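You operate a simulated robot arm through the tools that you are given. There is no shell and no other tool. Be economical: measure what you need, move in short steps, check, and stop when the job is done.

You run a simulated robot arm. Do the job below in one go: nothing can be reset, and whatever is moved stays where it is left.

JOB
Uncap the spline, give its end 3 dabs of grease and cap it again.
Fine: the black doser goes back in its cup.

Only the result counts: the job must be done as asked and must still hold three seconds after the hand-in. Knocking over, shifting, dropping, spilling or breaking anything else fails it. A push-on lid holds only when it is set on centred and level and pressed home; a screw cap is set on level and turned clockwise until tight.

ROBOT AND FRAMES
A 7-joint arm with a two-finger parallel gripper, fixed in place. Base frame: the origin is at the foot of the arm, x ahead of it, y to its left, z up. Readings come in m, degrees, newtons and seconds.
Its first joint turns from -166.0 to 166.0 degrees. Payload 1.57 kg.
Tool frame: the origin (TCP) lies between the finger pads and is the grasp point; the fingertips stand 0.03 m ahead of it; z points along the fingers, y is the line along which they close. Largest opening 0.11 m; finger width 0.024, thickness 0.012; the body of the gripper, 0.048 by 0.112 m, starts 0.078 m behind the TCP.
Orientation is that of the tool frame in the base frame, as a unit quaternion [w, x, y, z]. With the fingers straight down and closing along the base's y, the tool's x points along the base's -x, its y along +y and its z along -z.

CONTROLS
- The arm moves only by the tool nudge_tool. Its argument "steps" is a list of rows, each an object (a shift or turn left out is 0, a gripper value left out holds the last) with "xyz": the shift along the tool's x, y, z in units of 300 mm (1.0 is 300 mm), a list of three; "rot": the turn, a rotation vector about the tool's x, y, z in units of 60 degrees (1.0 is 60 degrees), a list of three; "fingers": the finger opening in mm, from 0 to 110. In form: [{"xyz": [x, y, z], "rot": [ax, ay, az], "fingers": fingers}, ...]. A call has 1 to 10 rows; each row is the pose to reach, as a shift and turn from the pose commanded when the call began, along the tool's axes at that moment. A call with a number of a shift or a turn outside -1 to 1 is refused whole. Rows are played at 5 a second. More than 0.05 m and 8.6 degrees between two rows, or a gripper value outside its range, and nothing of the call is played. Where a pose cannot be reached the arm comes as near as it can. A force on the tool above 40 N (or 10 N above the force at the start of the call, whichever is more), or a blocked arm, ends the call early, and 0.2 s more pass. Each finger travels about 0.045 m/s and halts on what it meets, pressing with about 21 N; the grip force reading is that of the motor and also rises with nothing between the fingers. The clock runs only during rows and for 0.2 s after the last one: add rows that repeat a pose to give the fingers time. It gives the time, the measured TCP pose, the force on the tool (base axes), the opening and the grip force at its end, in the units of the frame above (readings bear some noise).
- Cameras (640 x 400 px; columns grow to the right, rows downward): "scene" is fixed at [0.2279, -0.6542, 1.5078]; the picture's right is [0.71, 0.71, 0.00], its down [0.57, -0.57, -0.59] and it looks along [-0.42, 0.42, -0.81] (base axes); focal length 243 px, centre (320, 200). "wrist" rides on the gripper at [-0.036, 0, -0.08] in the tool frame; the picture's right is [0.00, -1.00, 0.00], its down [0.97, 0.00, -0.24] and it looks along [0.24, 0.00, 0.97] (tool axes); focal length 218 px, centre (320, 200). There is no depth. A picture from a camera that has moved, and an enlarged one, comes with that camera's place and axes in the base frame and with its lens. The place of the scene camera against the robot may be out by one fixed shift of up to 0.012 m in any direction.
- snapshot(camera): a new picture of that camera. It takes no simulated time.
- slide_trunk(by): slides the trunk up (or, below 0, down) by that many m; the arm rides with it, the base frame stays. It gives what a move gives, with no picture.
- close_up(camera, box): a new picture of the part [left, top, right, bottom] of that camera's present view, enlarged. It takes no simulated time.
- finish_job(): hands the job in; it is judged then, once.

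Work in short steps. Places have to be worked out from the pictures, the camera data and where the tool is seen: move nearer, look again, correct. Check each grasp and each placing, and mend what went wrong. You have 120 turns and 76 pictures in all, those below and enlarged ones among them. Open the gripper and draw the arm clear of the work before you hand the job in, unless the task says otherwise; then end with one line.

The tools are called after ">>>" as name(argument=value, ...) on one line, values as JSON. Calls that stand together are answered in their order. nudge_tool: Moves the arm, as the interface text tells. Its arguments: {"type":"object","properties":{"steps":{"type":"array"}},"required":["steps"]} The other tools are called the same way: slide_trunk (by) slides the trunk up or down; snapshot (camera) takes a picture; close_up (camera, box) takes an enlarged picture of a part of a camera's view; finish_job () hands the job in.

At the start:

```text
time_s: 0.0
tool_pos: [0.0847, -0.3984, 1.279]
tool_rot: [0.0, -0.001, 1.0, 0.0]
force: [0.1, 0.2, -0.5]
gripper_width: 0.1102
gripper_force: 0.1
trunk travel left (down, up): [-0.525, 0.065]
```

scene: 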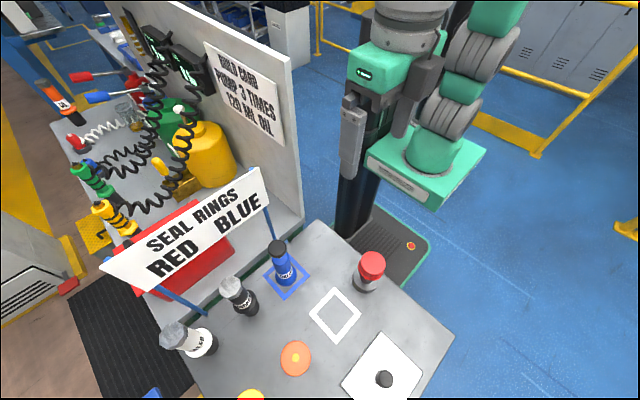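
wrist: 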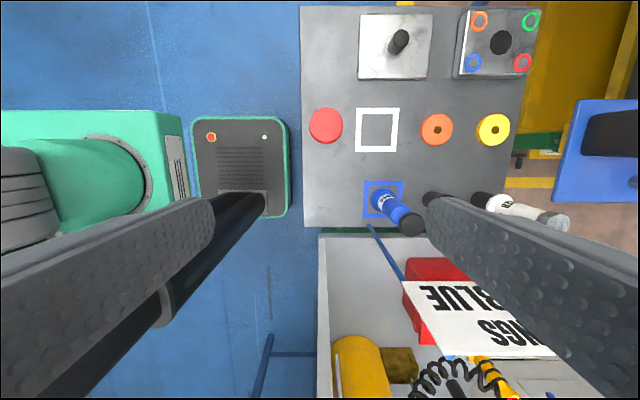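

The red-capped part is probably the spline, with three dosers standing near it; I'll enlarge the views to read the labels.

>>> close_up(camera="scene", box=[150, 220, 310, 360])

>>> close_up(camera="scene", box=[280, 240, 440, 400])

>>> close_up(camera="wrist", box=[300, 0, 580, 240])

>>> close_up(camera="scene", box=[100, 20, 300, 160])

```text
2.86 times, centred on (230, 290) of scene
camera zoom: at [0.2279, -0.6542, 1.5078], right [0.71, 0.71, 0.0], down [0.57, -0.57, -0.59], along [-0.42, 0.42, -0.81], focal length 694 px, centre (577, -57)
```

zoom: 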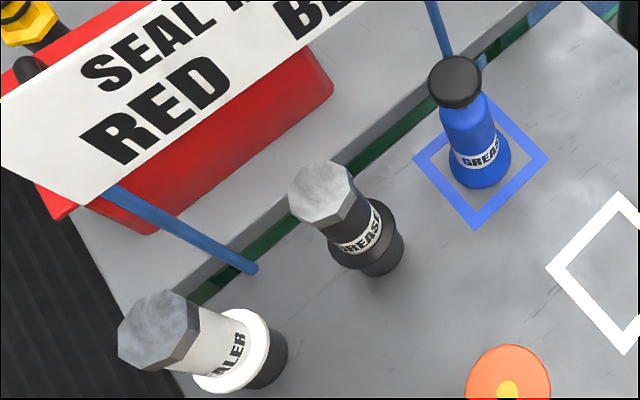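

```text
2.50 times, centred on (360, 320) of scene
camera zoom: at [0.2279, -0.6542, 1.5078], right [0.71, 0.71, 0.0], down [0.57, -0.57, -0.59], along [-0.42, 0.42, -0.81], focal length 607 px, centre (220, -100)
```

zoom: 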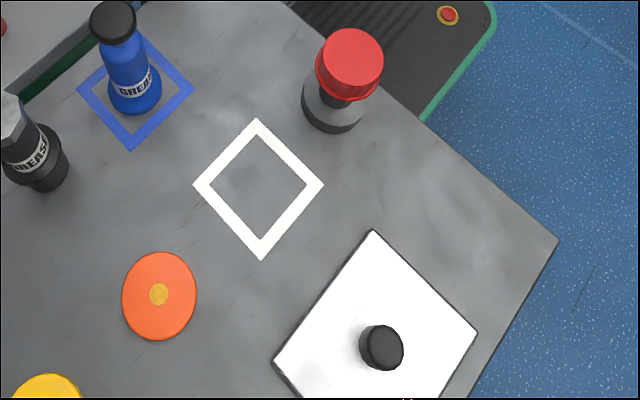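

```text
1.67 times, centred on (440, 120) of wrist
camera zoom: at [0.121, -0.3987, 1.3589], right [0.0, -1.0, 0.0], down [-0.97, 0.0, 0.24], along [-0.24, 0.0, -0.97], focal length 364 px, centre (120, 333)
```

zoom: 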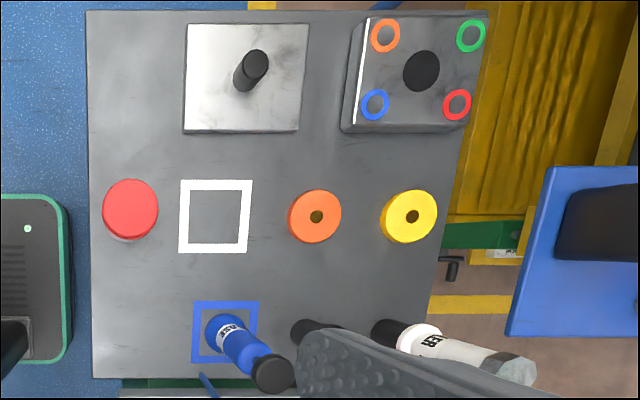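

```text
2.86 times, centred on (200, 90) of scene
camera zoom: at [0.2279, -0.6542, 1.5078], right [0.71, 0.71, 0.0], down [0.57, -0.57, -0.59], along [-0.42, 0.42, -0.81], focal length 694 px, centre (663, 514)
```

zoom: 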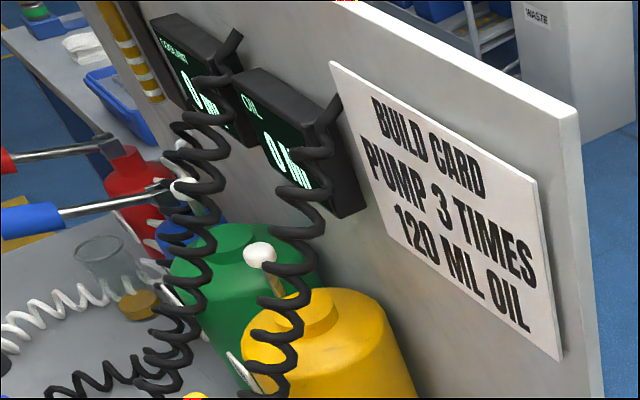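

Scene zooms seem to be re-rendered at full sharpness, so I'll take tighter zooms on the red-capped part, the black doser and the far plates.

>>> close_up(camera="scene", box=[340, 245, 404, 300])

>>> close_up(camera="scene", box=[210, 265, 274, 320])

>>> close_up(camera="wrist", box=[350, 5, 550, 160])

```text
7.27 times, centred on (372, 272) of scene
camera zoom: at [0.2279, -0.6542, 1.5078], right [0.71, 0.71, 0.0], down [0.57, -0.57, -0.59], along [-0.42, 0.42, -0.81], focal length 1766 px, centre (-58, -327)
```

zoom: 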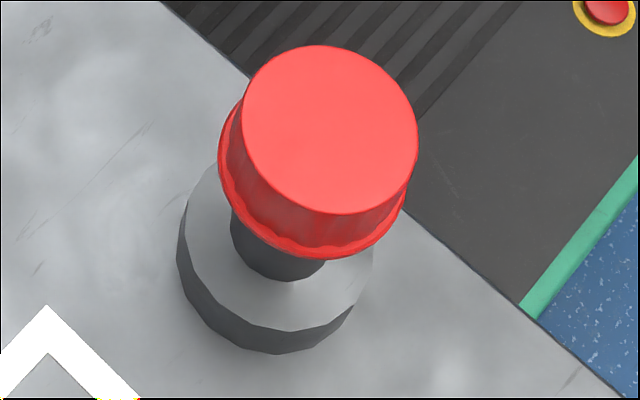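

```text
7.27 times, centred on (242, 292) of scene
camera zoom: at [0.2279, -0.6542, 1.5078], right [0.71, 0.71, 0.0], down [0.57, -0.57, -0.59], along [-0.42, 0.42, -0.81], focal length 1766 px, centre (887, -473)
```

zoom: 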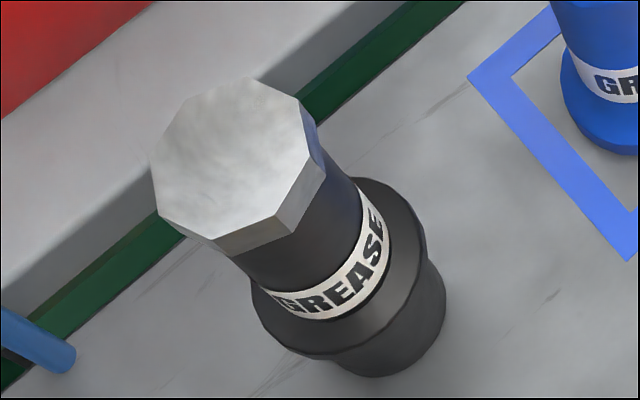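

```text
2.58 times, centred on (450, 82) of wrist
camera zoom: at [0.121, -0.3987, 1.3589], right [0.0, -1.0, 0.0], down [-0.97, 0.0, 0.24], along [-0.24, 0.0, -0.97], focal length 563 px, centre (-16, 503)
```

zoom: 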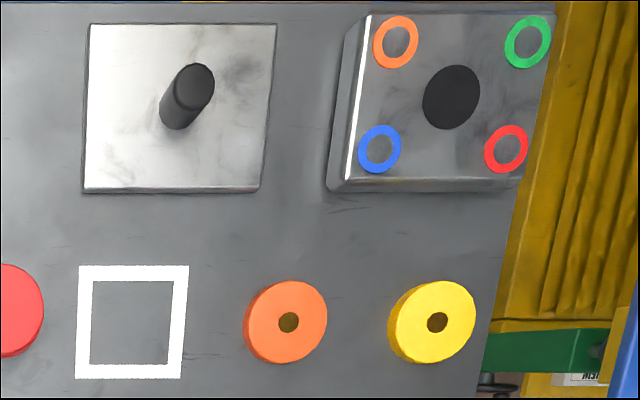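

I judge the red cap to be on the spline at about (0.155, -0.41), top near z 0.96, and the black GREASE doser to be sitting in its cup. To get heights, I'll tilt the tool and look at everything from the side.

>>> nudge_tool(steps=[{"xyz": [-0.12, -0.045, 0.089], "rot": [0, 0.139, 0]}, {"xyz": [-0.239, -0.089, 0.178], "rot": [0, 0.278, 0]}, {"xyz": [-0.358, -0.133, 0.267], "rot": [0, 0.417, 0]}, {"xyz": [-0.478, -0.178, 0.356], "rot": [0, 0.556, 0]}, {"xyz": [-0.597, -0.222, 0.445], "rot": [0, 0.694, 0]}, {"xyz": [-0.717, -0.267, 0.533], "rot": [0, 0.833, 0]}, {"xyz": [-0.717, -0.267, 0.533], "rot": [0, 0.833, 0]}])

>>> snapshot(camera="wrist")

```text
time_s: 0.8
tool_pos: [0.1921, -0.4358, 1.2011]
tool_rot: [-0.202, -0.01, 0.979, 0.0]
force: [3.8, -4.2, -38.6]
gripper_width: 0.11
gripper_force: 0.0
out of reach, approached as far as the arm can: row 4
trunk travel left (down, up): [-0.525, 0.065]
stopped in row 4: the force on the tool passed its limit (the readings are from after the stop); the commanded pose is now the measured one
```

```text
66 pictures are left
camera wrist: at [0.2577, -0.435, 1.2602], right [0.02, -1.0, 0.0], down [-0.8, -0.02, 0.6], along [-0.6, -0.01, -0.8], focal length 218 px, centre (320, 200)
```

wrist: 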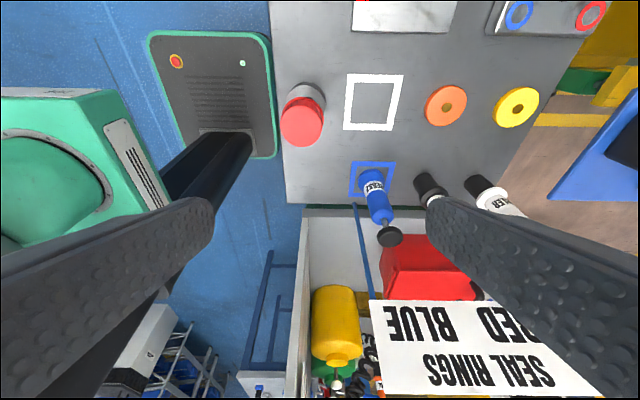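

The tilt stopped short, near a limit, but this view is already useful. I'll zoom in on the spline and the dosers from here.

>>> close_up(camera="wrist", box=[270, 70, 334, 160])

>>> close_up(camera="wrist", box=[340, 150, 500, 250])

```text
4.44 times, centred on (302, 115) of wrist
camera zoom: at [0.2577, -0.435, 1.2602], right [0.02, -1.0, 0.0], down [-0.8, -0.02, 0.6], along [-0.6, -0.01, -0.8], focal length 970 px, centre (400, 578)
```

zoom: 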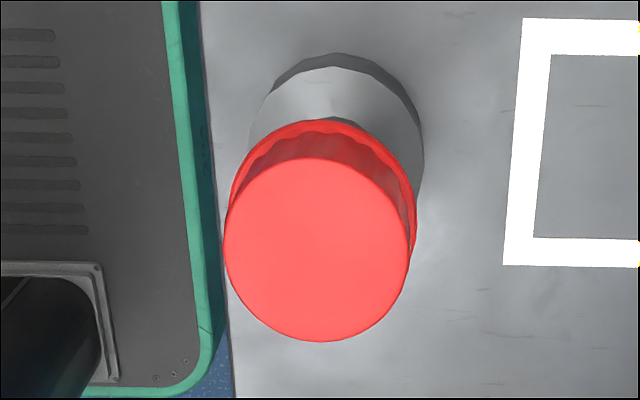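

```text
4.00 times, centred on (420, 200) of wrist
camera zoom: at [0.2577, -0.435, 1.2602], right [0.02, -1.0, 0.0], down [-0.8, -0.02, 0.6], along [-0.6, -0.01, -0.8], focal length 873 px, centre (-80, 200)
```

zoom: 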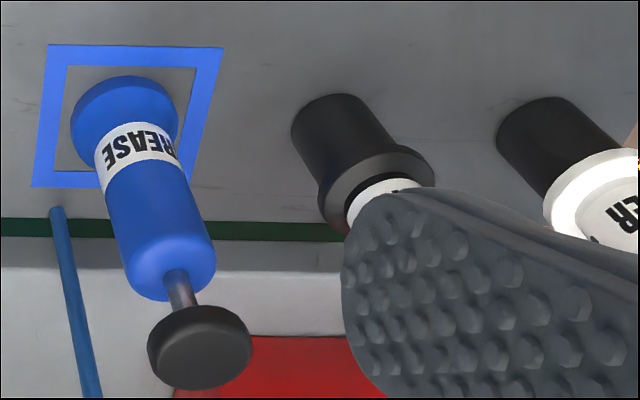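

From the two wrist views I put the cap top centre at about (0.156, -0.410, 0.953), cap diameter about 0.058, rim bottom near z 0.919. I'll straighten the tool above it at z 1.10.

>>> nudge_tool(steps=[{"xyz": [-0.008, 0.03, 0.119], "rot": [0, -0.129, 0.006]}, {"xyz": [-0.016, 0.06, 0.238], "rot": [0, -0.258, 0.012]}, {"xyz": [-0.023, 0.089, 0.357], "rot": [0, -0.388, 0.019]}, {"xyz": [-0.023, 0.089, 0.357], "rot": [0, -0.388, 0.019]}, {"xyz": [-0.023, 0.089, 0.357], "rot": [0, -0.388, 0.019]}])

>>> snapshot(camera="wrist")

```text
time_s: 2.0
tool_pos: [0.1551, -0.4088, 1.0996]
tool_rot: [-0.003, 0.0, 1.0, 0.001]
force: [0.2, -0.2, -0.1]
gripper_width: 0.11
gripper_force: 0.0
trunk travel left (down, up): [-0.525, 0.065]
```

```text
63 pictures are left
camera wrist: at [0.1925, -0.4089, 1.1802], right [0.0, -1.0, 0.0], down [-0.97, 0.0, 0.24], along [-0.24, 0.0, -0.97], focal length 218 px, centre (320, 200)
```

wrist: 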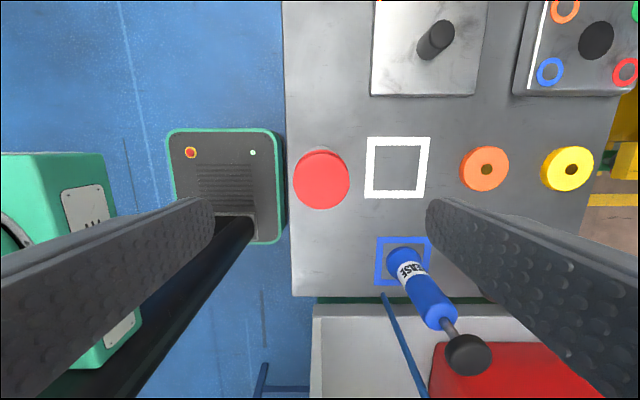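

The cap is confirmed at (0.157, -0.410). I'll lower the open fingers around it, with the tips just above the rim.

>>> nudge_tool(steps=[{"xyz": [-0.007, -0.004, 0.13]}, {"xyz": [-0.007, -0.004, 0.26]}, {"xyz": [-0.007, -0.004, 0.38]}, {"xyz": [-0.007, -0.004, 0.45]}, {"xyz": [-0.007, -0.004, 0.483]}, {"xyz": [-0.007, -0.004, 0.483]}])

>>> close_up(camera="scene", box=[324, 230, 420, 310])

>>> snapshot(camera="wrist")

```text
time_s: 3.4
tool_pos: [0.1626, -0.433, 1.0317]
tool_rot: [-0.003, 0.0, 1.0, 0.004]
force: [0.5, 0.2, 0.0]
gripper_width: 0.1102
gripper_force: 0.0
out of reach, approached as far as the arm can: row 2, 3, 4, 5, 6
trunk travel left (down, up): [-0.525, 0.065]
```

```text
5.00 times, centred on (372, 270) of scene
camera zoom: at [0.2279, -0.6542, 1.5078], right [0.71, 0.71, 0.0], down [0.57, -0.57, -0.59], along [-0.42, 0.42, -0.81], focal length 1214 px, centre (60, -150)
```

zoom: 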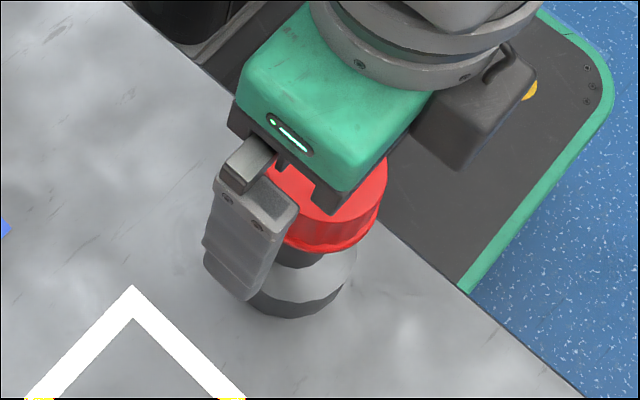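

```text
61 pictures are left
camera wrist: at [0.1994, -0.4333, 1.1118], right [0.0, -1.0, -0.01], down [-0.97, 0.0, 0.24], along [-0.24, 0.01, -0.97], focal length 218 px, centre (320, 200)
```

wrist: 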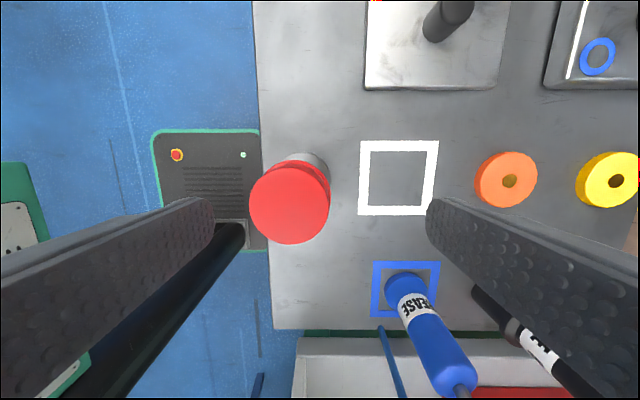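

The arm is at its lower reach limit with the trunk this high. I'll raise the arm first, then slide the trunk down.

>>> nudge_tool(steps=[{"xyz": [0, 0, -0.15]}, {"xyz": [0, 0, -0.3]}, {"xyz": [0, 0, -0.45]}, {"xyz": [0, 0, -0.6]}, {"xyz": [0, 0, -0.75]}, {"xyz": [0, 0, -0.75]}])

>>> slide_trunk(by=-0.15)

```text
time_s: 4.8
tool_pos: [0.1641, -0.4373, 1.2543]
tool_rot: [-0.004, -0.001, 1.0, 0.004]
force: [0.9, -1.1, 0.7]
gripper_width: 0.1102
gripper_force: 0.0
trunk travel left (down, up): [-0.525, 0.065]
```

```text
time_s: 6.6
tool_pos: [0.1631, -0.4346, 1.1065]
tool_rot: [-0.003, 0.0, 1.0, 0.002]
force: [0.2, 0.1, -0.3]
gripper_width: 0.1099
gripper_force: 0.0
trunk travel left (down, up): [-0.375, 0.215]
```

TCP is at 1.1065 with clear air below, so I'll slide down another 0.08.

>>> slide_trunk(by=-0.08)

```text
time_s: 7.8
tool_pos: [0.1647, -0.4352, 1.0271]
tool_rot: [-0.002, 0.0, 1.0, 0.002]
force: [-0.1, 0.0, 0.1]
gripper_width: 0.1101
gripper_force: 0.0
trunk travel left (down, up): [-0.295, 0.295]
```

Now I'll shift over the cap and descend to z about 0.955.

>>> nudge_tool(steps=[{"xyz": [0.026, 0.084, 0]}, {"xyz": [0.026, 0.084, 0]}, {"xyz": [0.026, 0.084, 0.12]}, {"xyz": [0.026, 0.084, 0.2]}, {"xyz": [0.026, 0.084, 0.24]}, {"xyz": [0.026, 0.084, 0.24]}])

>>> snapshot(camera="wrist")

>>> close_up(camera="scene", box=[324, 230, 420, 310])

```text
time_s: 9.2
tool_pos: [0.1547, -0.4086, 0.9549]
tool_rot: [-0.002, 0.0, 1.0, 0.001]
force: [0.2, 0.0, -0.1]
gripper_width: 0.11
gripper_force: 0.0
trunk travel left (down, up): [-0.295, 0.295]
```

```text
60 pictures are left
camera wrist: at [0.1921, -0.4095, 1.0345], right [0.0, -1.0, 0.0], down [-0.97, 0.0, 0.24], along [-0.24, 0.0, -0.97], focal length 218 px, centre (320, 200)
```

wrist: 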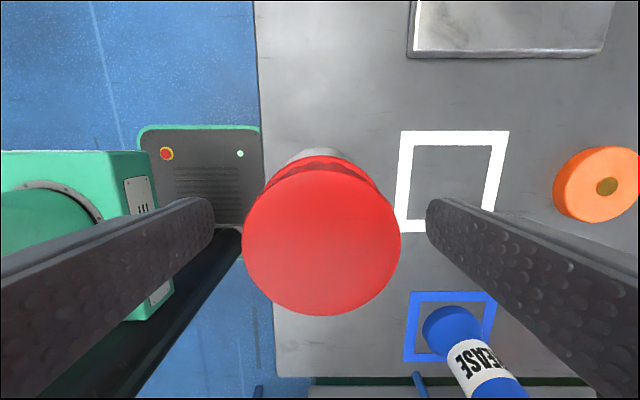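

```text
5.00 times, centred on (372, 270) of scene
camera zoom: at [0.2279, -0.6542, 1.5078], right [0.71, 0.71, 0.0], down [0.57, -0.57, -0.59], along [-0.42, 0.42, -0.81], focal length 1214 px, centre (60, -150)
```

zoom: 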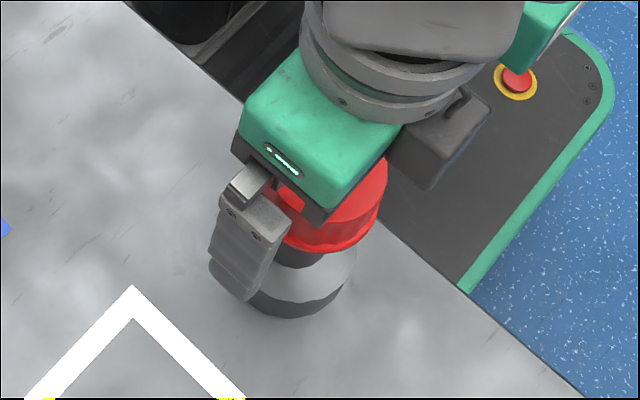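

The cap sits centred between the fingers. I'll close on it.

>>> nudge_tool(steps=[{"xyz": [-0.005, -0.002, 0], "fingers": 75}, {"xyz": [-0.005, -0.002, 0], "fingers": 64}, {"xyz": [-0.005, -0.002, 0], "fingers": 64}, {"xyz": [-0.005, -0.002, 0], "fingers": 50}, {"xyz": [-0.005, -0.002, 0], "fingers": 50}, {"xyz": [-0.005, -0.002, 0], "fingers": 50}])

>>> snapshot(camera="wrist")

>>> close_up(camera="scene", box=[324, 230, 420, 310])

```text
time_s: 10.6
tool_pos: [0.1558, -0.4106, 0.955]
tool_rot: [-0.002, 0.0, 1.0, 0.001]
force: [-0.1, 0.0, -0.1]
gripper_width: 0.0598
gripper_force: 20.5
trunk travel left (down, up): [-0.295, 0.295]
```

```text
58 pictures are left
camera wrist: at [0.1936, -0.4102, 1.0344], right [0.0, -1.0, 0.0], down [-0.97, 0.0, 0.25], along [-0.25, 0.0, -0.97], focal length 218 px, centre (320, 200)
```

wrist: 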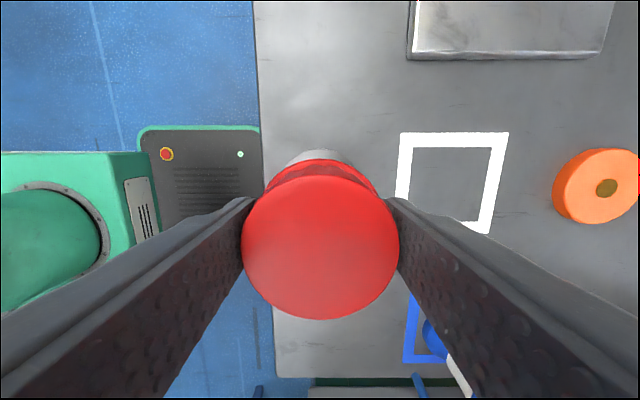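

```text
5.00 times, centred on (372, 270) of scene
camera zoom: at [0.2279, -0.6542, 1.5078], right [0.71, 0.71, 0.0], down [0.57, -0.57, -0.59], along [-0.42, 0.42, -0.81], focal length 1214 px, centre (60, -150)
```

zoom: 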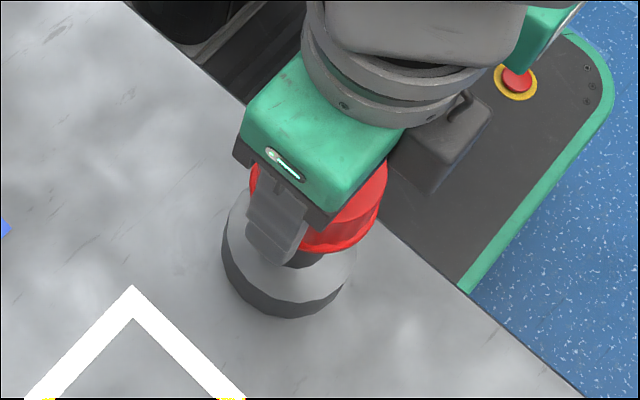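

The cap is gripped at 59.8 mm. I'll lift in small increments and watch the force, which should tell push-on from screw.

>>> nudge_tool(steps=[{"xyz": [0, 0, -0.007]}, {"xyz": [0, 0, -0.013]}, {"xyz": [0, 0, -0.02]}])

```text
time_s: 11.4
tool_pos: [0.1565, -0.4103, 0.9603]
tool_rot: [-0.003, 0.0, 1.0, 0.002]
force: [-0.2, -1.3, 0.6]
gripper_width: 0.0596
gripper_force: 20.8
trunk travel left (down, up): [-0.295, 0.295]
```

The force stayed near zero, so the cap may be lifting freely. I'll raise it another 25 mm and look.

>>> nudge_tool(steps=[{"xyz": [0, 0, -0.03]}, {"xyz": [0, 0, -0.06]}, {"xyz": [0, 0, -0.083]}, {"xyz": [0, 0, -0.083]}])

>>> close_up(camera="scene", box=[324, 230, 420, 310])

```text
time_s: 12.4
tool_pos: [0.1573, -0.4098, 0.9867]
tool_rot: [-0.003, 0.0, 1.0, 0.001]
force: [0.2, 0.0, -0.8]
gripper_width: 0.0599
gripper_force: 20.3
trunk travel left (down, up): [-0.295, 0.295]
```

```text
5.00 times, centred on (372, 270) of scene
camera zoom: at [0.2279, -0.6542, 1.5078], right [0.71, 0.71, 0.0], down [0.57, -0.57, -0.59], along [-0.42, 0.42, -0.81], focal length 1214 px, centre (60, -150)
```

zoom: 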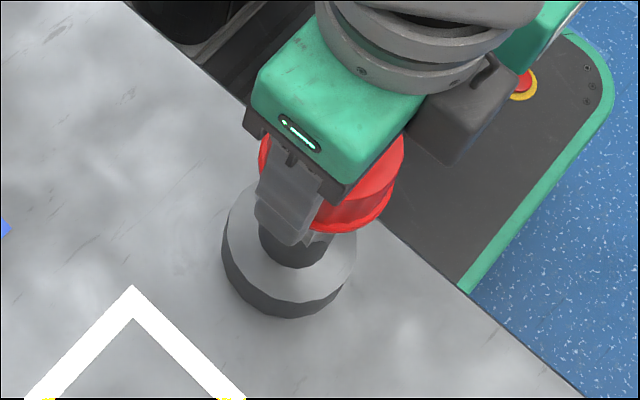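

The cap has come off (push-on, about 0.8 N). I'll lift it well clear and carry it over the white square at about (0.160, -0.517).

>>> nudge_tool(steps=[{"xyz": [0, 0, -0.12]}, {"xyz": [0, 0, -0.2]}, {"xyz": [0, -0.12, -0.2]}, {"xyz": [0, -0.24, -0.2]}, {"xyz": [-0.01, -0.357, -0.2]}, {"xyz": [-0.01, -0.357, -0.2]}])

>>> snapshot(camera="wrist")

>>> close_up(camera="scene", box=[280, 210, 420, 350])

```text
time_s: 13.8
tool_pos: [0.1606, -0.5167, 1.0454]
tool_rot: [-0.003, 0.001, 1.0, 0.002]
force: [-0.7, 1.2, -0.5]
gripper_width: 0.0599
gripper_force: 21.2
trunk travel left (down, up): [-0.295, 0.295]
```

```text
55 pictures are left
camera wrist: at [0.1978, -0.5176, 1.1247], right [0.0, -1.0, 0.0], down [-0.97, 0.0, 0.25], along [-0.25, 0.0, -0.97], focal length 218 px, centre (320, 200)
```

wrist: 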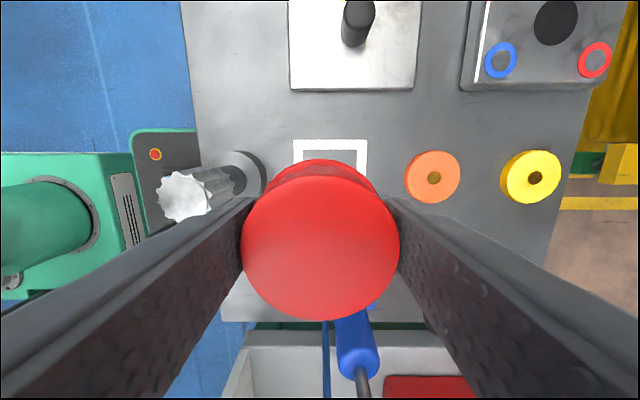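

```text
2.86 times, centred on (350, 280) of scene
camera zoom: at [0.2279, -0.6542, 1.5078], right [0.71, 0.71, 0.0], down [0.57, -0.57, -0.59], along [-0.42, 0.42, -0.81], focal length 694 px, centre (234, -29)
```

zoom: 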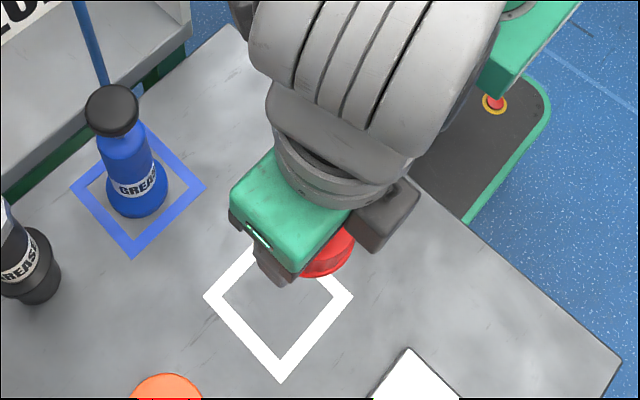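

Comparing views, the table is nearer z 0.845 than 0.872, which puts the white square centre at about (0.159, -0.529). The spline's fluted end is now visible. I'll shift over the square and lower the cap.

>>> nudge_tool(steps=[{"xyz": [0.004, -0.042, 0.0]}, {"xyz": [0.004, -0.042, 0.15]}, {"xyz": [0.004, -0.042, 0.3]}, {"xyz": [0.004, -0.042, 0.43]}, {"xyz": [0.004, -0.042, 0.45]}, {"xyz": [0.004, -0.042, 0.45]}])

>>> close_up(camera="scene", box=[280, 240, 400, 350])

>>> snapshot(camera="wrist")

```text
time_s: 15.2
tool_pos: [0.1589, -0.5291, 0.9112]
tool_rot: [-0.003, 0.0, 1.0, 0.002]
force: [-0.2, 0.4, 0.4]
gripper_width: 0.0596
gripper_force: 21.3
trunk travel left (down, up): [-0.295, 0.295]
```

```text
3.64 times, centred on (340, 295) of scene
camera zoom: at [0.2279, -0.6542, 1.5078], right [0.71, 0.71, 0.0], down [0.57, -0.57, -0.59], along [-0.42, 0.42, -0.81], focal length 883 px, centre (247, -146)
```

zoom: 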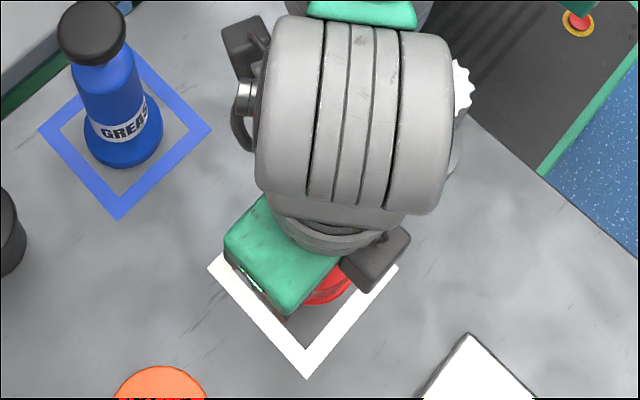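

```text
52 pictures are left
camera wrist: at [0.1959, -0.5293, 0.9902], right [0.0, -1.0, 0.0], down [-0.97, 0.0, 0.24], along [-0.24, 0.0, -0.97], focal length 218 px, centre (320, 200)
```

wrist: 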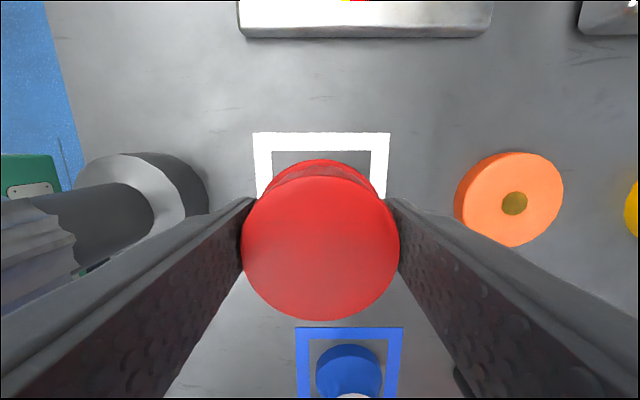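

The square is centred under the tool and the table comes out near z 0.848. I'll lower in small steps until contact.

>>> nudge_tool(steps=[{"xyz": [0, 0, 0.04]}, {"xyz": [0, 0, 0.05]}, {"xyz": [0, 0, 0.06]}, {"xyz": [0, 0, 0.067]}, {"xyz": [0, 0, 0.067]}])

```text
time_s: 16.4
tool_pos: [0.1579, -0.529, 0.8898]
tool_rot: [-0.002, 0.0, 1.0, 0.002]
force: [-0.4, -0.6, 0.5]
gripper_width: 0.0594
gripper_force: 20.9
trunk travel left (down, up): [-0.295, 0.295]
```

>>> nudge_tool(steps=[{"xyz": [0, 0, 0.007]}, {"xyz": [0, 0, 0.013]}, {"xyz": [0, 0, 0.02]}])

>>> close_up(camera="scene", box=[310, 270, 390, 330])

```text
time_s: 17.2
tool_pos: [0.1573, -0.5294, 0.8839]
tool_rot: [-0.002, 0.0, 1.0, 0.002]
force: [0.3, -0.1, -0.1]
gripper_width: 0.0597
gripper_force: 20.7
trunk travel left (down, up): [-0.295, 0.295]
```

```text
6.67 times, centred on (350, 300) of scene
camera zoom: at [0.2279, -0.6542, 1.5078], right [0.71, 0.71, 0.0], down [0.57, -0.57, -0.59], along [-0.42, 0.42, -0.81], focal length 1618 px, centre (120, -467)
```

zoom: 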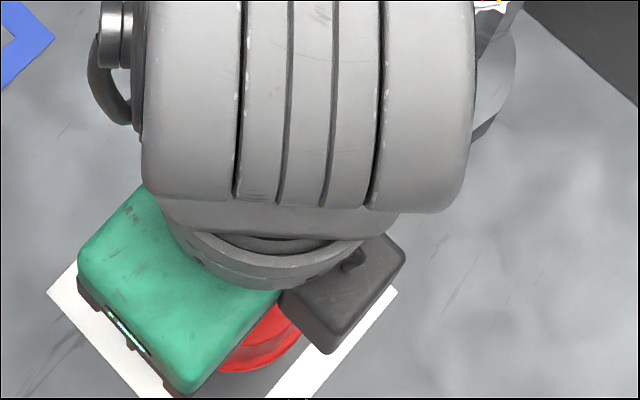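

No contact yet at TCP 0.884; continuing with 1–2 mm steps.

>>> nudge_tool(steps=[{"xyz": [0, 0, 0.005]}, {"xyz": [0, 0, 0.01]}, {"xyz": [0, 0, 0.013]}])

>>> close_up(camera="wrist", box=[220, 100, 420, 225])

```text
time_s: 18.0
tool_pos: [0.1579, -0.5304, 0.8807]
tool_rot: [-0.002, -0.001, 1.0, 0.002]
force: [0.9, -0.9, -0.4]
gripper_width: 0.0599
gripper_force: 21.4
trunk travel left (down, up): [-0.295, 0.295]
```

```text
3.20 times, centred on (320, 162) of wrist
camera zoom: at [0.1958, -0.5295, 0.9601], right [0.0, -1.0, 0.0], down [-0.97, 0.0, 0.24], along [-0.24, 0.0, -0.97], focal length 698 px, centre (320, 320)
```

zoom: 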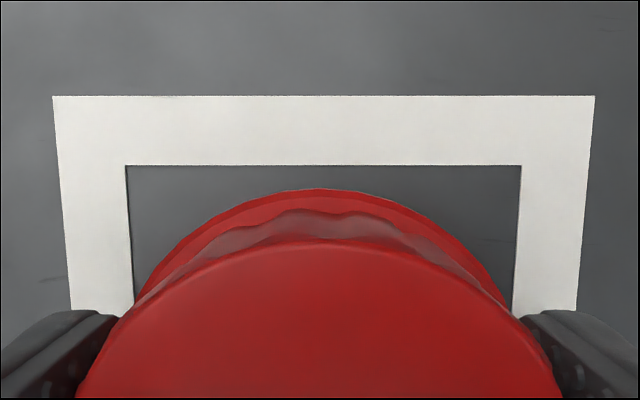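

The rim looks within a few mm of the table. I'll lower slowly, 1 mm at a time.

>>> nudge_tool(steps=[{"xyz": [0, 0, 0.0035]}, {"xyz": [0, 0, 0.007]}, {"xyz": [0, 0, 0.01]}])

```text
time_s: 18.8
tool_pos: [0.1579, -0.5296, 0.8773]
tool_rot: [-0.004, 0.0, 1.0, 0.002]
force: [-0.1, 0.4, -0.7]
gripper_width: 0.0598
gripper_force: 21.3
trunk travel left (down, up): [-0.295, 0.295]
```

>>> nudge_tool(steps=[{"xyz": [0, 0, 0.0035]}, {"xyz": [0, 0, 0.007]}])

>>> close_up(camera="wrist", box=[220, 100, 420, 225])

```text
time_s: 19.4
tool_pos: [0.1577, -0.5298, 0.8757]
tool_rot: [-0.002, -0.001, 1.0, 0.002]
force: [1.1, 0.4, -0.6]
gripper_width: 0.0595
gripper_force: 21.1
trunk travel left (down, up): [-0.295, 0.295]
```

```text
3.20 times, centred on (320, 162) of wrist
camera zoom: at [0.1953, -0.5298, 0.9553], right [0.0, -1.0, 0.0], down [-0.97, 0.0, 0.24], along [-0.24, 0.0, -0.97], focal length 698 px, centre (320, 320)
```

zoom: 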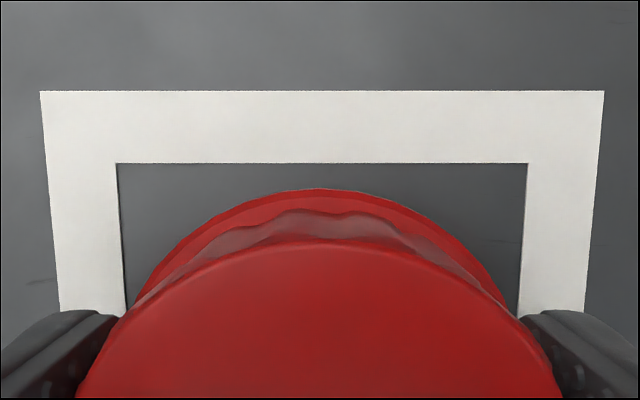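

Triangulating gives table z ≈ 0.842, with the rim about there. A couple more fine steps.

>>> nudge_tool(steps=[{"xyz": [0, 0, 0.0035]}, {"xyz": [0, 0, 0.007]}])

```text
time_s: 20.0
tool_pos: [0.1585, -0.5292, 0.873]
tool_rot: [-0.002, -0.001, 1.0, 0.002]
force: [0.4, 0.3, 1.0]
gripper_width: 0.0601
gripper_force: 21.2
trunk travel left (down, up): [-0.295, 0.295]
```

>>> nudge_tool(steps=[{"xyz": [0, 0, 0.003]}, {"xyz": [0, 0, 0.005]}])

```text
time_s: 20.6
tool_pos: [0.1587, -0.5304, 0.8726]
tool_rot: [-0.002, 0.0, 1.0, 0.002]
force: [0.6, -0.3, 0.0]
gripper_width: 0.0598
gripper_force: 21.2
trunk travel left (down, up): [-0.295, 0.295]
```

>>> nudge_tool(steps=[{"xyz": [0, 0, 0.003]}, {"xyz": [0, 0, 0.006]}])

>>> close_up(camera="wrist", box=[220, 100, 420, 225])

```text
time_s: 21.2
tool_pos: [0.1586, -0.5297, 0.8697]
tool_rot: [-0.003, 0.0, 1.0, 0.002]
force: [0.3, 0.4, -0.4]
gripper_width: 0.0595
gripper_force: 20.7
trunk travel left (down, up): [-0.295, 0.295]
```

```text
3.20 times, centred on (320, 162) of wrist
camera zoom: at [0.1956, -0.5297, 0.9497], right [0.0, -1.0, 0.0], down [-0.97, 0.0, 0.24], along [-0.24, 0.0, -0.97], focal length 698 px, centre (320, 320)
```

zoom: 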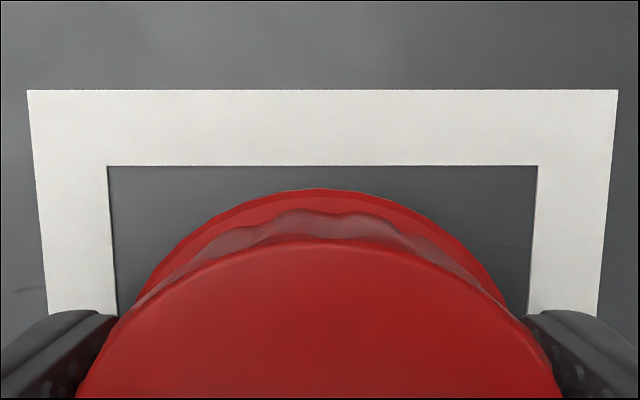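

Still free. Continuing with slightly larger steps, the call stopping itself on contact.

>>> nudge_tool(steps=[{"xyz": [0, 0, 0.005]}, {"xyz": [0, 0, 0.01]}])

```text
time_s: 21.8
tool_pos: [0.1577, -0.5293, 0.8664]
tool_rot: [-0.001, 0.0, 1.0, 0.001]
force: [-1.2, -0.1, -0.6]
gripper_width: 0.0599
gripper_force: 21.1
trunk travel left (down, up): [-0.295, 0.295]
```

>>> nudge_tool(steps=[{"xyz": [0, 0, 0.005]}, {"xyz": [0, 0, 0.01]}])

>>> close_up(camera="wrist", box=[220, 100, 420, 225])

```text
time_s: 22.4
tool_pos: [0.159, -0.5304, 0.8649]
tool_rot: [-0.002, 0.0, 1.0, 0.001]
force: [-0.1, -0.3, 0.2]
gripper_width: 0.0599
gripper_force: 21.1
trunk travel left (down, up): [-0.295, 0.295]
```

```text
3.20 times, centred on (320, 162) of wrist
camera zoom: at [0.1957, -0.5296, 0.9438], right [0.0, -1.0, 0.0], down [-0.97, 0.0, 0.24], along [-0.24, 0.0, -0.97], focal length 698 px, centre (320, 320)
```

zoom: 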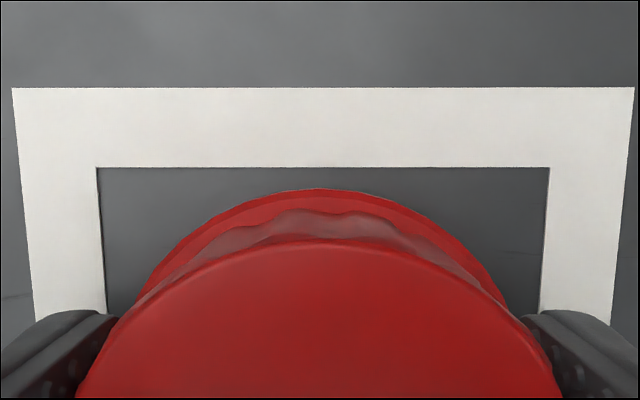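

>>> nudge_tool(steps=[{"xyz": [0, 0, 0.005]}, {"xyz": [0, 0, 0.01]}, {"xyz": [0, 0, 0.013]}])

```text
time_s: 23.2
tool_pos: [0.1574, -0.5293, 0.8602]
tool_rot: [-0.003, 0.0, 1.0, 0.002]
force: [-0.7, -0.3, 0.4]
gripper_width: 0.0599
gripper_force: 21.2
trunk travel left (down, up): [-0.295, 0.295]
```

>>> nudge_tool(steps=[{"xyz": [0, 0, 0.005]}, {"xyz": [0, 0, 0.01]}, {"xyz": [0, 0, 0.013]}])

>>> close_up(camera="wrist", box=[200, 60, 440, 225])

```text
time_s: 24.0
tool_pos: [0.1581, -0.5295, 0.8588]
tool_rot: [-0.002, 0.0, 1.0, -0.003]
force: [1.2, -0.9, 26.7]
gripper_width: 0.06
gripper_force: 20.8
trunk travel left (down, up): [-0.295, 0.295]
```

```text
2.42 times, centred on (320, 142) of wrist
camera zoom: at [0.1955, -0.5288, 0.9399], right [0.0, -1.0, 0.0], down [-0.97, 0.0, 0.24], along [-0.24, 0.0, -0.97], focal length 529 px, centre (320, 339)
```

zoom: 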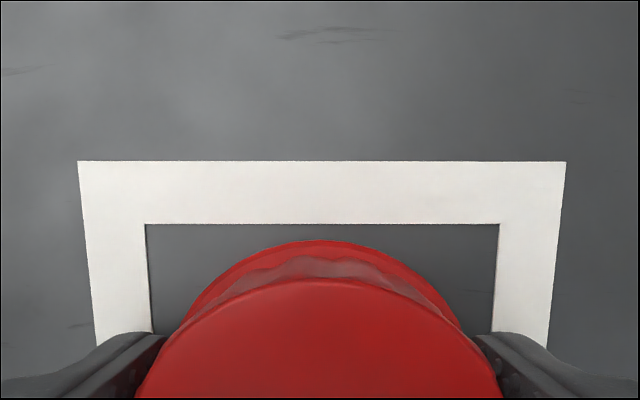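

Contact at TCP z ≈ 0.859 (27 N). I'll back off about 1 mm to relieve it, then open gently.

>>> nudge_tool(steps=[{"xyz": [0, 0, -0.004]}, {"xyz": [0, 0, -0.004]}, {"xyz": [0, 0, -0.005]}])

```text
time_s: 24.8
tool_pos: [0.1585, -0.529, 0.8597]
tool_rot: [-0.001, 0.0, 1.0, 0.0]
force: [4.4, -10.9, 34.1]
gripper_width: 0.0596
gripper_force: 21.2
trunk travel left (down, up): [-0.295, 0.295]
```

>>> nudge_tool(steps=[{"xyz": [0, 0, -0.004]}, {"xyz": [0, 0, -0.006]}, {"xyz": [0, 0, -0.006]}])

```text
time_s: 25.6
tool_pos: [0.1573, -0.5293, 0.8606]
tool_rot: [-0.003, -0.001, 1.0, 0.001]
force: [4.0, -9.5, 25.3]
gripper_width: 0.0596
gripper_force: 20.4
trunk travel left (down, up): [-0.295, 0.295]
```

The force lingers with a sideways part, so I'll look to see whether the gripper is touching something else, such as the spline.

>>> snapshot(camera="wrist")

>>> close_up(camera="scene", box=[290, 210, 430, 340])

```text
45 pictures are left
camera wrist: at [0.1954, -0.5291, 0.9398], right [0.0, -1.0, 0.0], down [-0.97, 0.0, 0.24], along [-0.24, 0.0, -0.97], focal length 218 px, centre (320, 200)
```

wrist: 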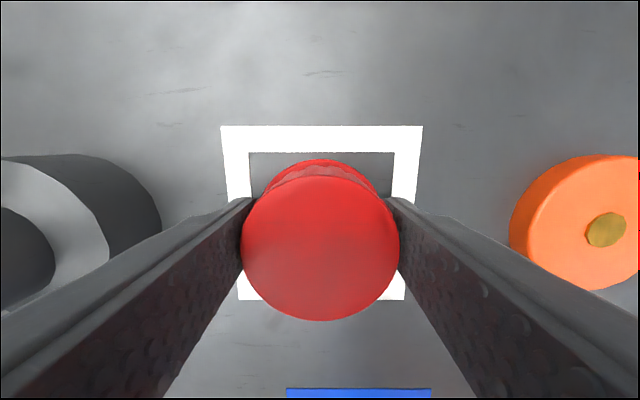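

```text
3.08 times, centred on (360, 275) of scene
camera zoom: at [0.2279, -0.6542, 1.5078], right [0.71, 0.71, 0.0], down [0.57, -0.57, -0.59], along [-0.42, 0.42, -0.81], focal length 747 px, centre (197, -31)
```

zoom: 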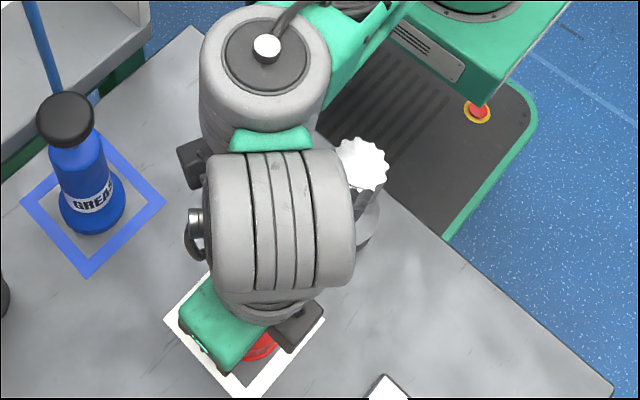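

The spline is clear of the gripper; it is just the fingertips and rim on the table. I'll keep relieving in 1 mm steps.

>>> nudge_tool(steps=[{"xyz": [0, 0, -0.003]}, {"xyz": [0, 0, -0.006]}, {"xyz": [0, 0, -0.006]}])

```text
time_s: 26.4
tool_pos: [0.1587, -0.5286, 0.86]
tool_rot: [-0.003, 0.001, 1.0, 0.003]
force: [2.0, -7.6, 12.7]
gripper_width: 0.06
gripper_force: 21.1
trunk travel left (down, up): [-0.295, 0.295]
```

>>> nudge_tool(steps=[{"xyz": [0, 0, -0.002]}, {"xyz": [0, 0, -0.0045]}, {"xyz": [0, 0, -0.0045]}])

```text
time_s: 27.2
tool_pos: [0.158, -0.5301, 0.8616]
tool_rot: [-0.003, 0.001, 1.0, 0.004]
force: [-0.1, 0.4, -0.6]
gripper_width: 0.0598
gripper_force: 21.2
trunk travel left (down, up): [-0.295, 0.295]
```

Unloaded and barely above contact; opening the fingers to release the cap.

>>> nudge_tool(steps=[{"fingers": 66}, {"fingers": 70}, {"fingers": 85}, {"fingers": 95}, {"fingers": 95}])

>>> snapshot(camera="wrist")

```text
time_s: 28.4
tool_pos: [0.1587, -0.5289, 0.8625]
tool_rot: [-0.003, 0.0, 1.0, 0.002]
force: [0.2, 0.5, 0.1]
gripper_width: 0.0949
gripper_force: 0.0
trunk travel left (down, up): [-0.295, 0.295]
```

```text
43 pictures are left
camera wrist: at [0.1955, -0.5297, 0.9421], right [0.0, -1.0, 0.0], down [-0.97, 0.0, 0.25], along [-0.25, 0.0, -0.97], focal length 218 px, centre (320, 200)
```

wrist: 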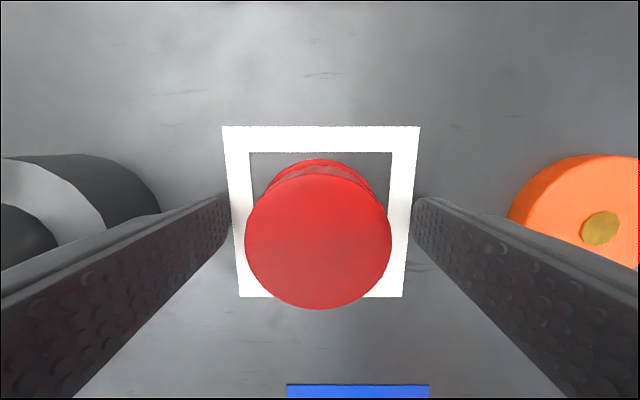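

The cap is released, standing inside the square. I'll raise straight up and look around before approaching the black doser, estimated at (-0.006, -0.68), barrel top about z 1.007.

>>> nudge_tool(steps=[{"xyz": [0, 0, -0.05]}, {"xyz": [0, 0, -0.2]}, {"xyz": [0, 0, -0.35]}, {"xyz": [0, 0, -0.5]}, {"xyz": [0, 0, -0.65]}, {"xyz": [0, 0, -0.8]}, {"xyz": [0, -0.12, -0.9]}, {"xyz": [0, -0.24, -1.0]}, {"xyz": [0, -0.33, -1.0]}, {"xyz": [0, -0.33, -1.0]}])

>>> snapshot(camera="wrist")

>>> close_up(camera="scene", box=[100, 160, 420, 360])

```text
time_s: 30.6
tool_pos: [0.1432, -0.5258, 1.0697]
tool_rot: [-0.002, -0.001, 1.0, 0.001]
force: [0.3, -0.1, -1.5]
gripper_width: 0.0946
gripper_force: 0.1
out of reach, approached as far as the arm can: row 6, 7, 8, 9, 10
trunk travel left (down, up): [-0.295, 0.295]
```

```text
42 pictures are left
camera wrist: at [0.1797, -0.5259, 1.1493], right [0.0, -1.0, 0.0], down [-0.97, 0.0, 0.24], along [-0.24, 0.0, -0.97], focal length 218 px, centre (320, 200)
```

wrist: 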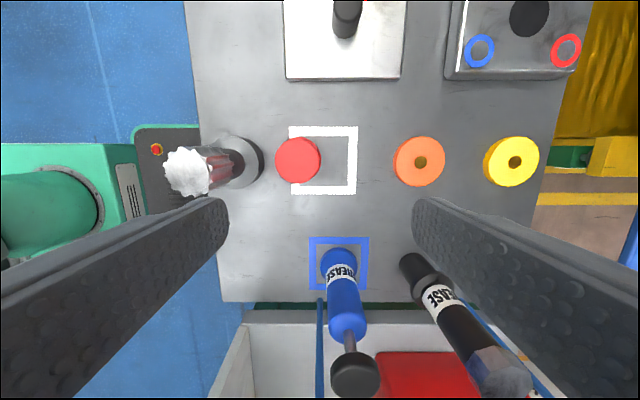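

```text
2.00 times, centred on (260, 260) of scene
camera zoom: at [0.2279, -0.6542, 1.5078], right [0.71, 0.71, 0.0], down [0.57, -0.57, -0.59], along [-0.42, 0.42, -0.81], focal length 486 px, centre (440, 80)
```

zoom: 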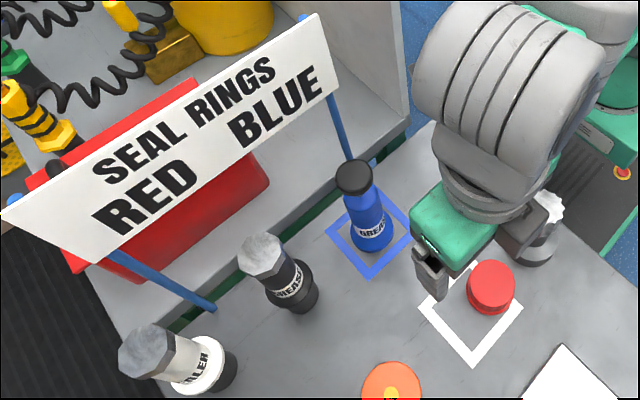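

The upper reach limit for this trunk height was hit, and the cap seems shifted within the square. I'll check the cap and the spline closely.

>>> close_up(camera="wrist", box=[150, 90, 390, 240])

>>> close_up(camera="scene", box=[310, 270, 390, 330])

```text
2.67 times, centred on (270, 165) of wrist
camera zoom: at [0.1797, -0.5259, 1.1493], right [0.0, -1.0, 0.0], down [-0.97, 0.0, 0.24], along [-0.24, 0.0, -0.97], focal length 582 px, centre (453, 293)
```

zoom: 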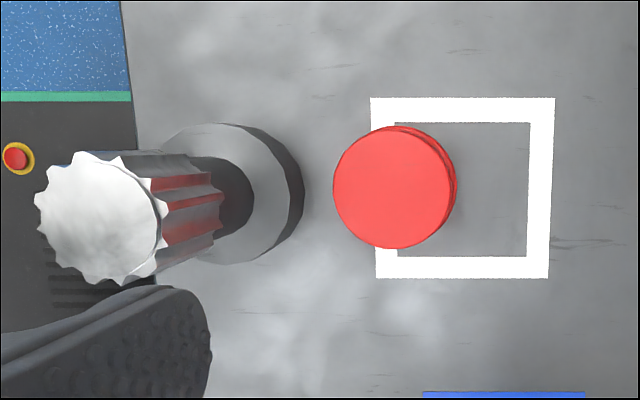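

```text
6.67 times, centred on (350, 300) of scene
camera zoom: at [0.2279, -0.6542, 1.5078], right [0.71, 0.71, 0.0], down [0.57, -0.57, -0.59], along [-0.42, 0.42, -0.81], focal length 1618 px, centre (120, -467)
```

zoom: 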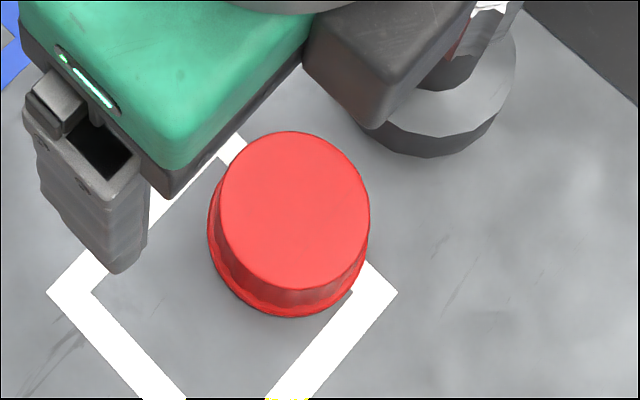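

The cap stands upright, just off-centre at about (0.161, -0.496), which is fine. The sign stands behind the dosers at x ≈ -0.074, so I'll approach the black doser from +x with the tool tilted about 25°. First a pre-approach at (0.10, -0.678, 0.98).

>>> nudge_tool(steps=[{"xyz": [0.03, -0.1, 0.06], "rot": [0, 0.083, 0]}, {"xyz": [0.057, -0.2, 0.12], "rot": [0, 0.167, 0]}, {"xyz": [0.086, -0.3, 0.18], "rot": [0, 0.25, 0]}, {"xyz": [0.115, -0.4, 0.24], "rot": [0, 0.333, 0]}, {"xyz": [0.143, -0.507, 0.3], "rot": [0, 0.417, 0]}, {"xyz": [0.143, -0.507, 0.3], "rot": [0, 0.417, 0]}])

>>> snapshot(camera="wrist")

```text
time_s: 32.0
tool_pos: [0.087, -0.5652, 0.914]
tool_rot: [-0.207, 0.0, 0.978, 0.002]
force: [0.3, 0.2, -0.5]
gripper_width: 0.0953
gripper_force: 0.1
out of reach, approached as far as the arm can: row 1, 2, 3, 4, 5, 6
trunk travel left (down, up): [-0.295, 0.295]
```

```text
38 pictures are left
camera wrist: at [0.1528, -0.5639, 0.9732], right [0.0, -1.0, 0.0], down [-0.79, 0.0, 0.61], along [-0.61, 0.0, -0.79], focal length 218 px, centre (320, 200)
```

wrist: 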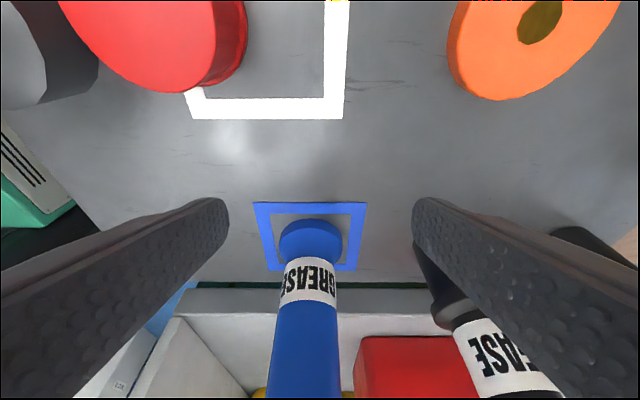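

This position was the reach limit at the current trunk height. I'll raise the trunk 0.10 and try the move to y = -0.678 again.

>>> slide_trunk(by=0.1)

>>> nudge_tool(steps=[{"xyz": [-0.04, -0.1, 0.0]}, {"xyz": [-0.04, -0.2, 0]}, {"xyz": [-0.04, -0.3, 0]}, {"xyz": [-0.04, -0.377, 0]}, {"xyz": [-0.04, -0.377, 0]}])

```text
time_s: 33.3
tool_pos: [0.0878, -0.564, 1.0155]
tool_rot: [-0.207, 0.0, 0.978, 0.001]
force: [-0.9, -1.1, 0.3]
gripper_width: 0.095
gripper_force: 0.0
trunk travel left (down, up): [-0.395, 0.195]
```

```text
time_s: 34.5
tool_pos: [0.0827, -0.5903, 0.974]
tool_rot: [-0.206, 0.0, 0.979, 0.0]
force: [-0.1, -0.1, -0.5]
gripper_width: 0.095
gripper_force: 0.0
out of reach, approached as far as the arm can: row 1, 2, 3, 4, 5
trunk travel left (down, up): [-0.395, 0.195]
```

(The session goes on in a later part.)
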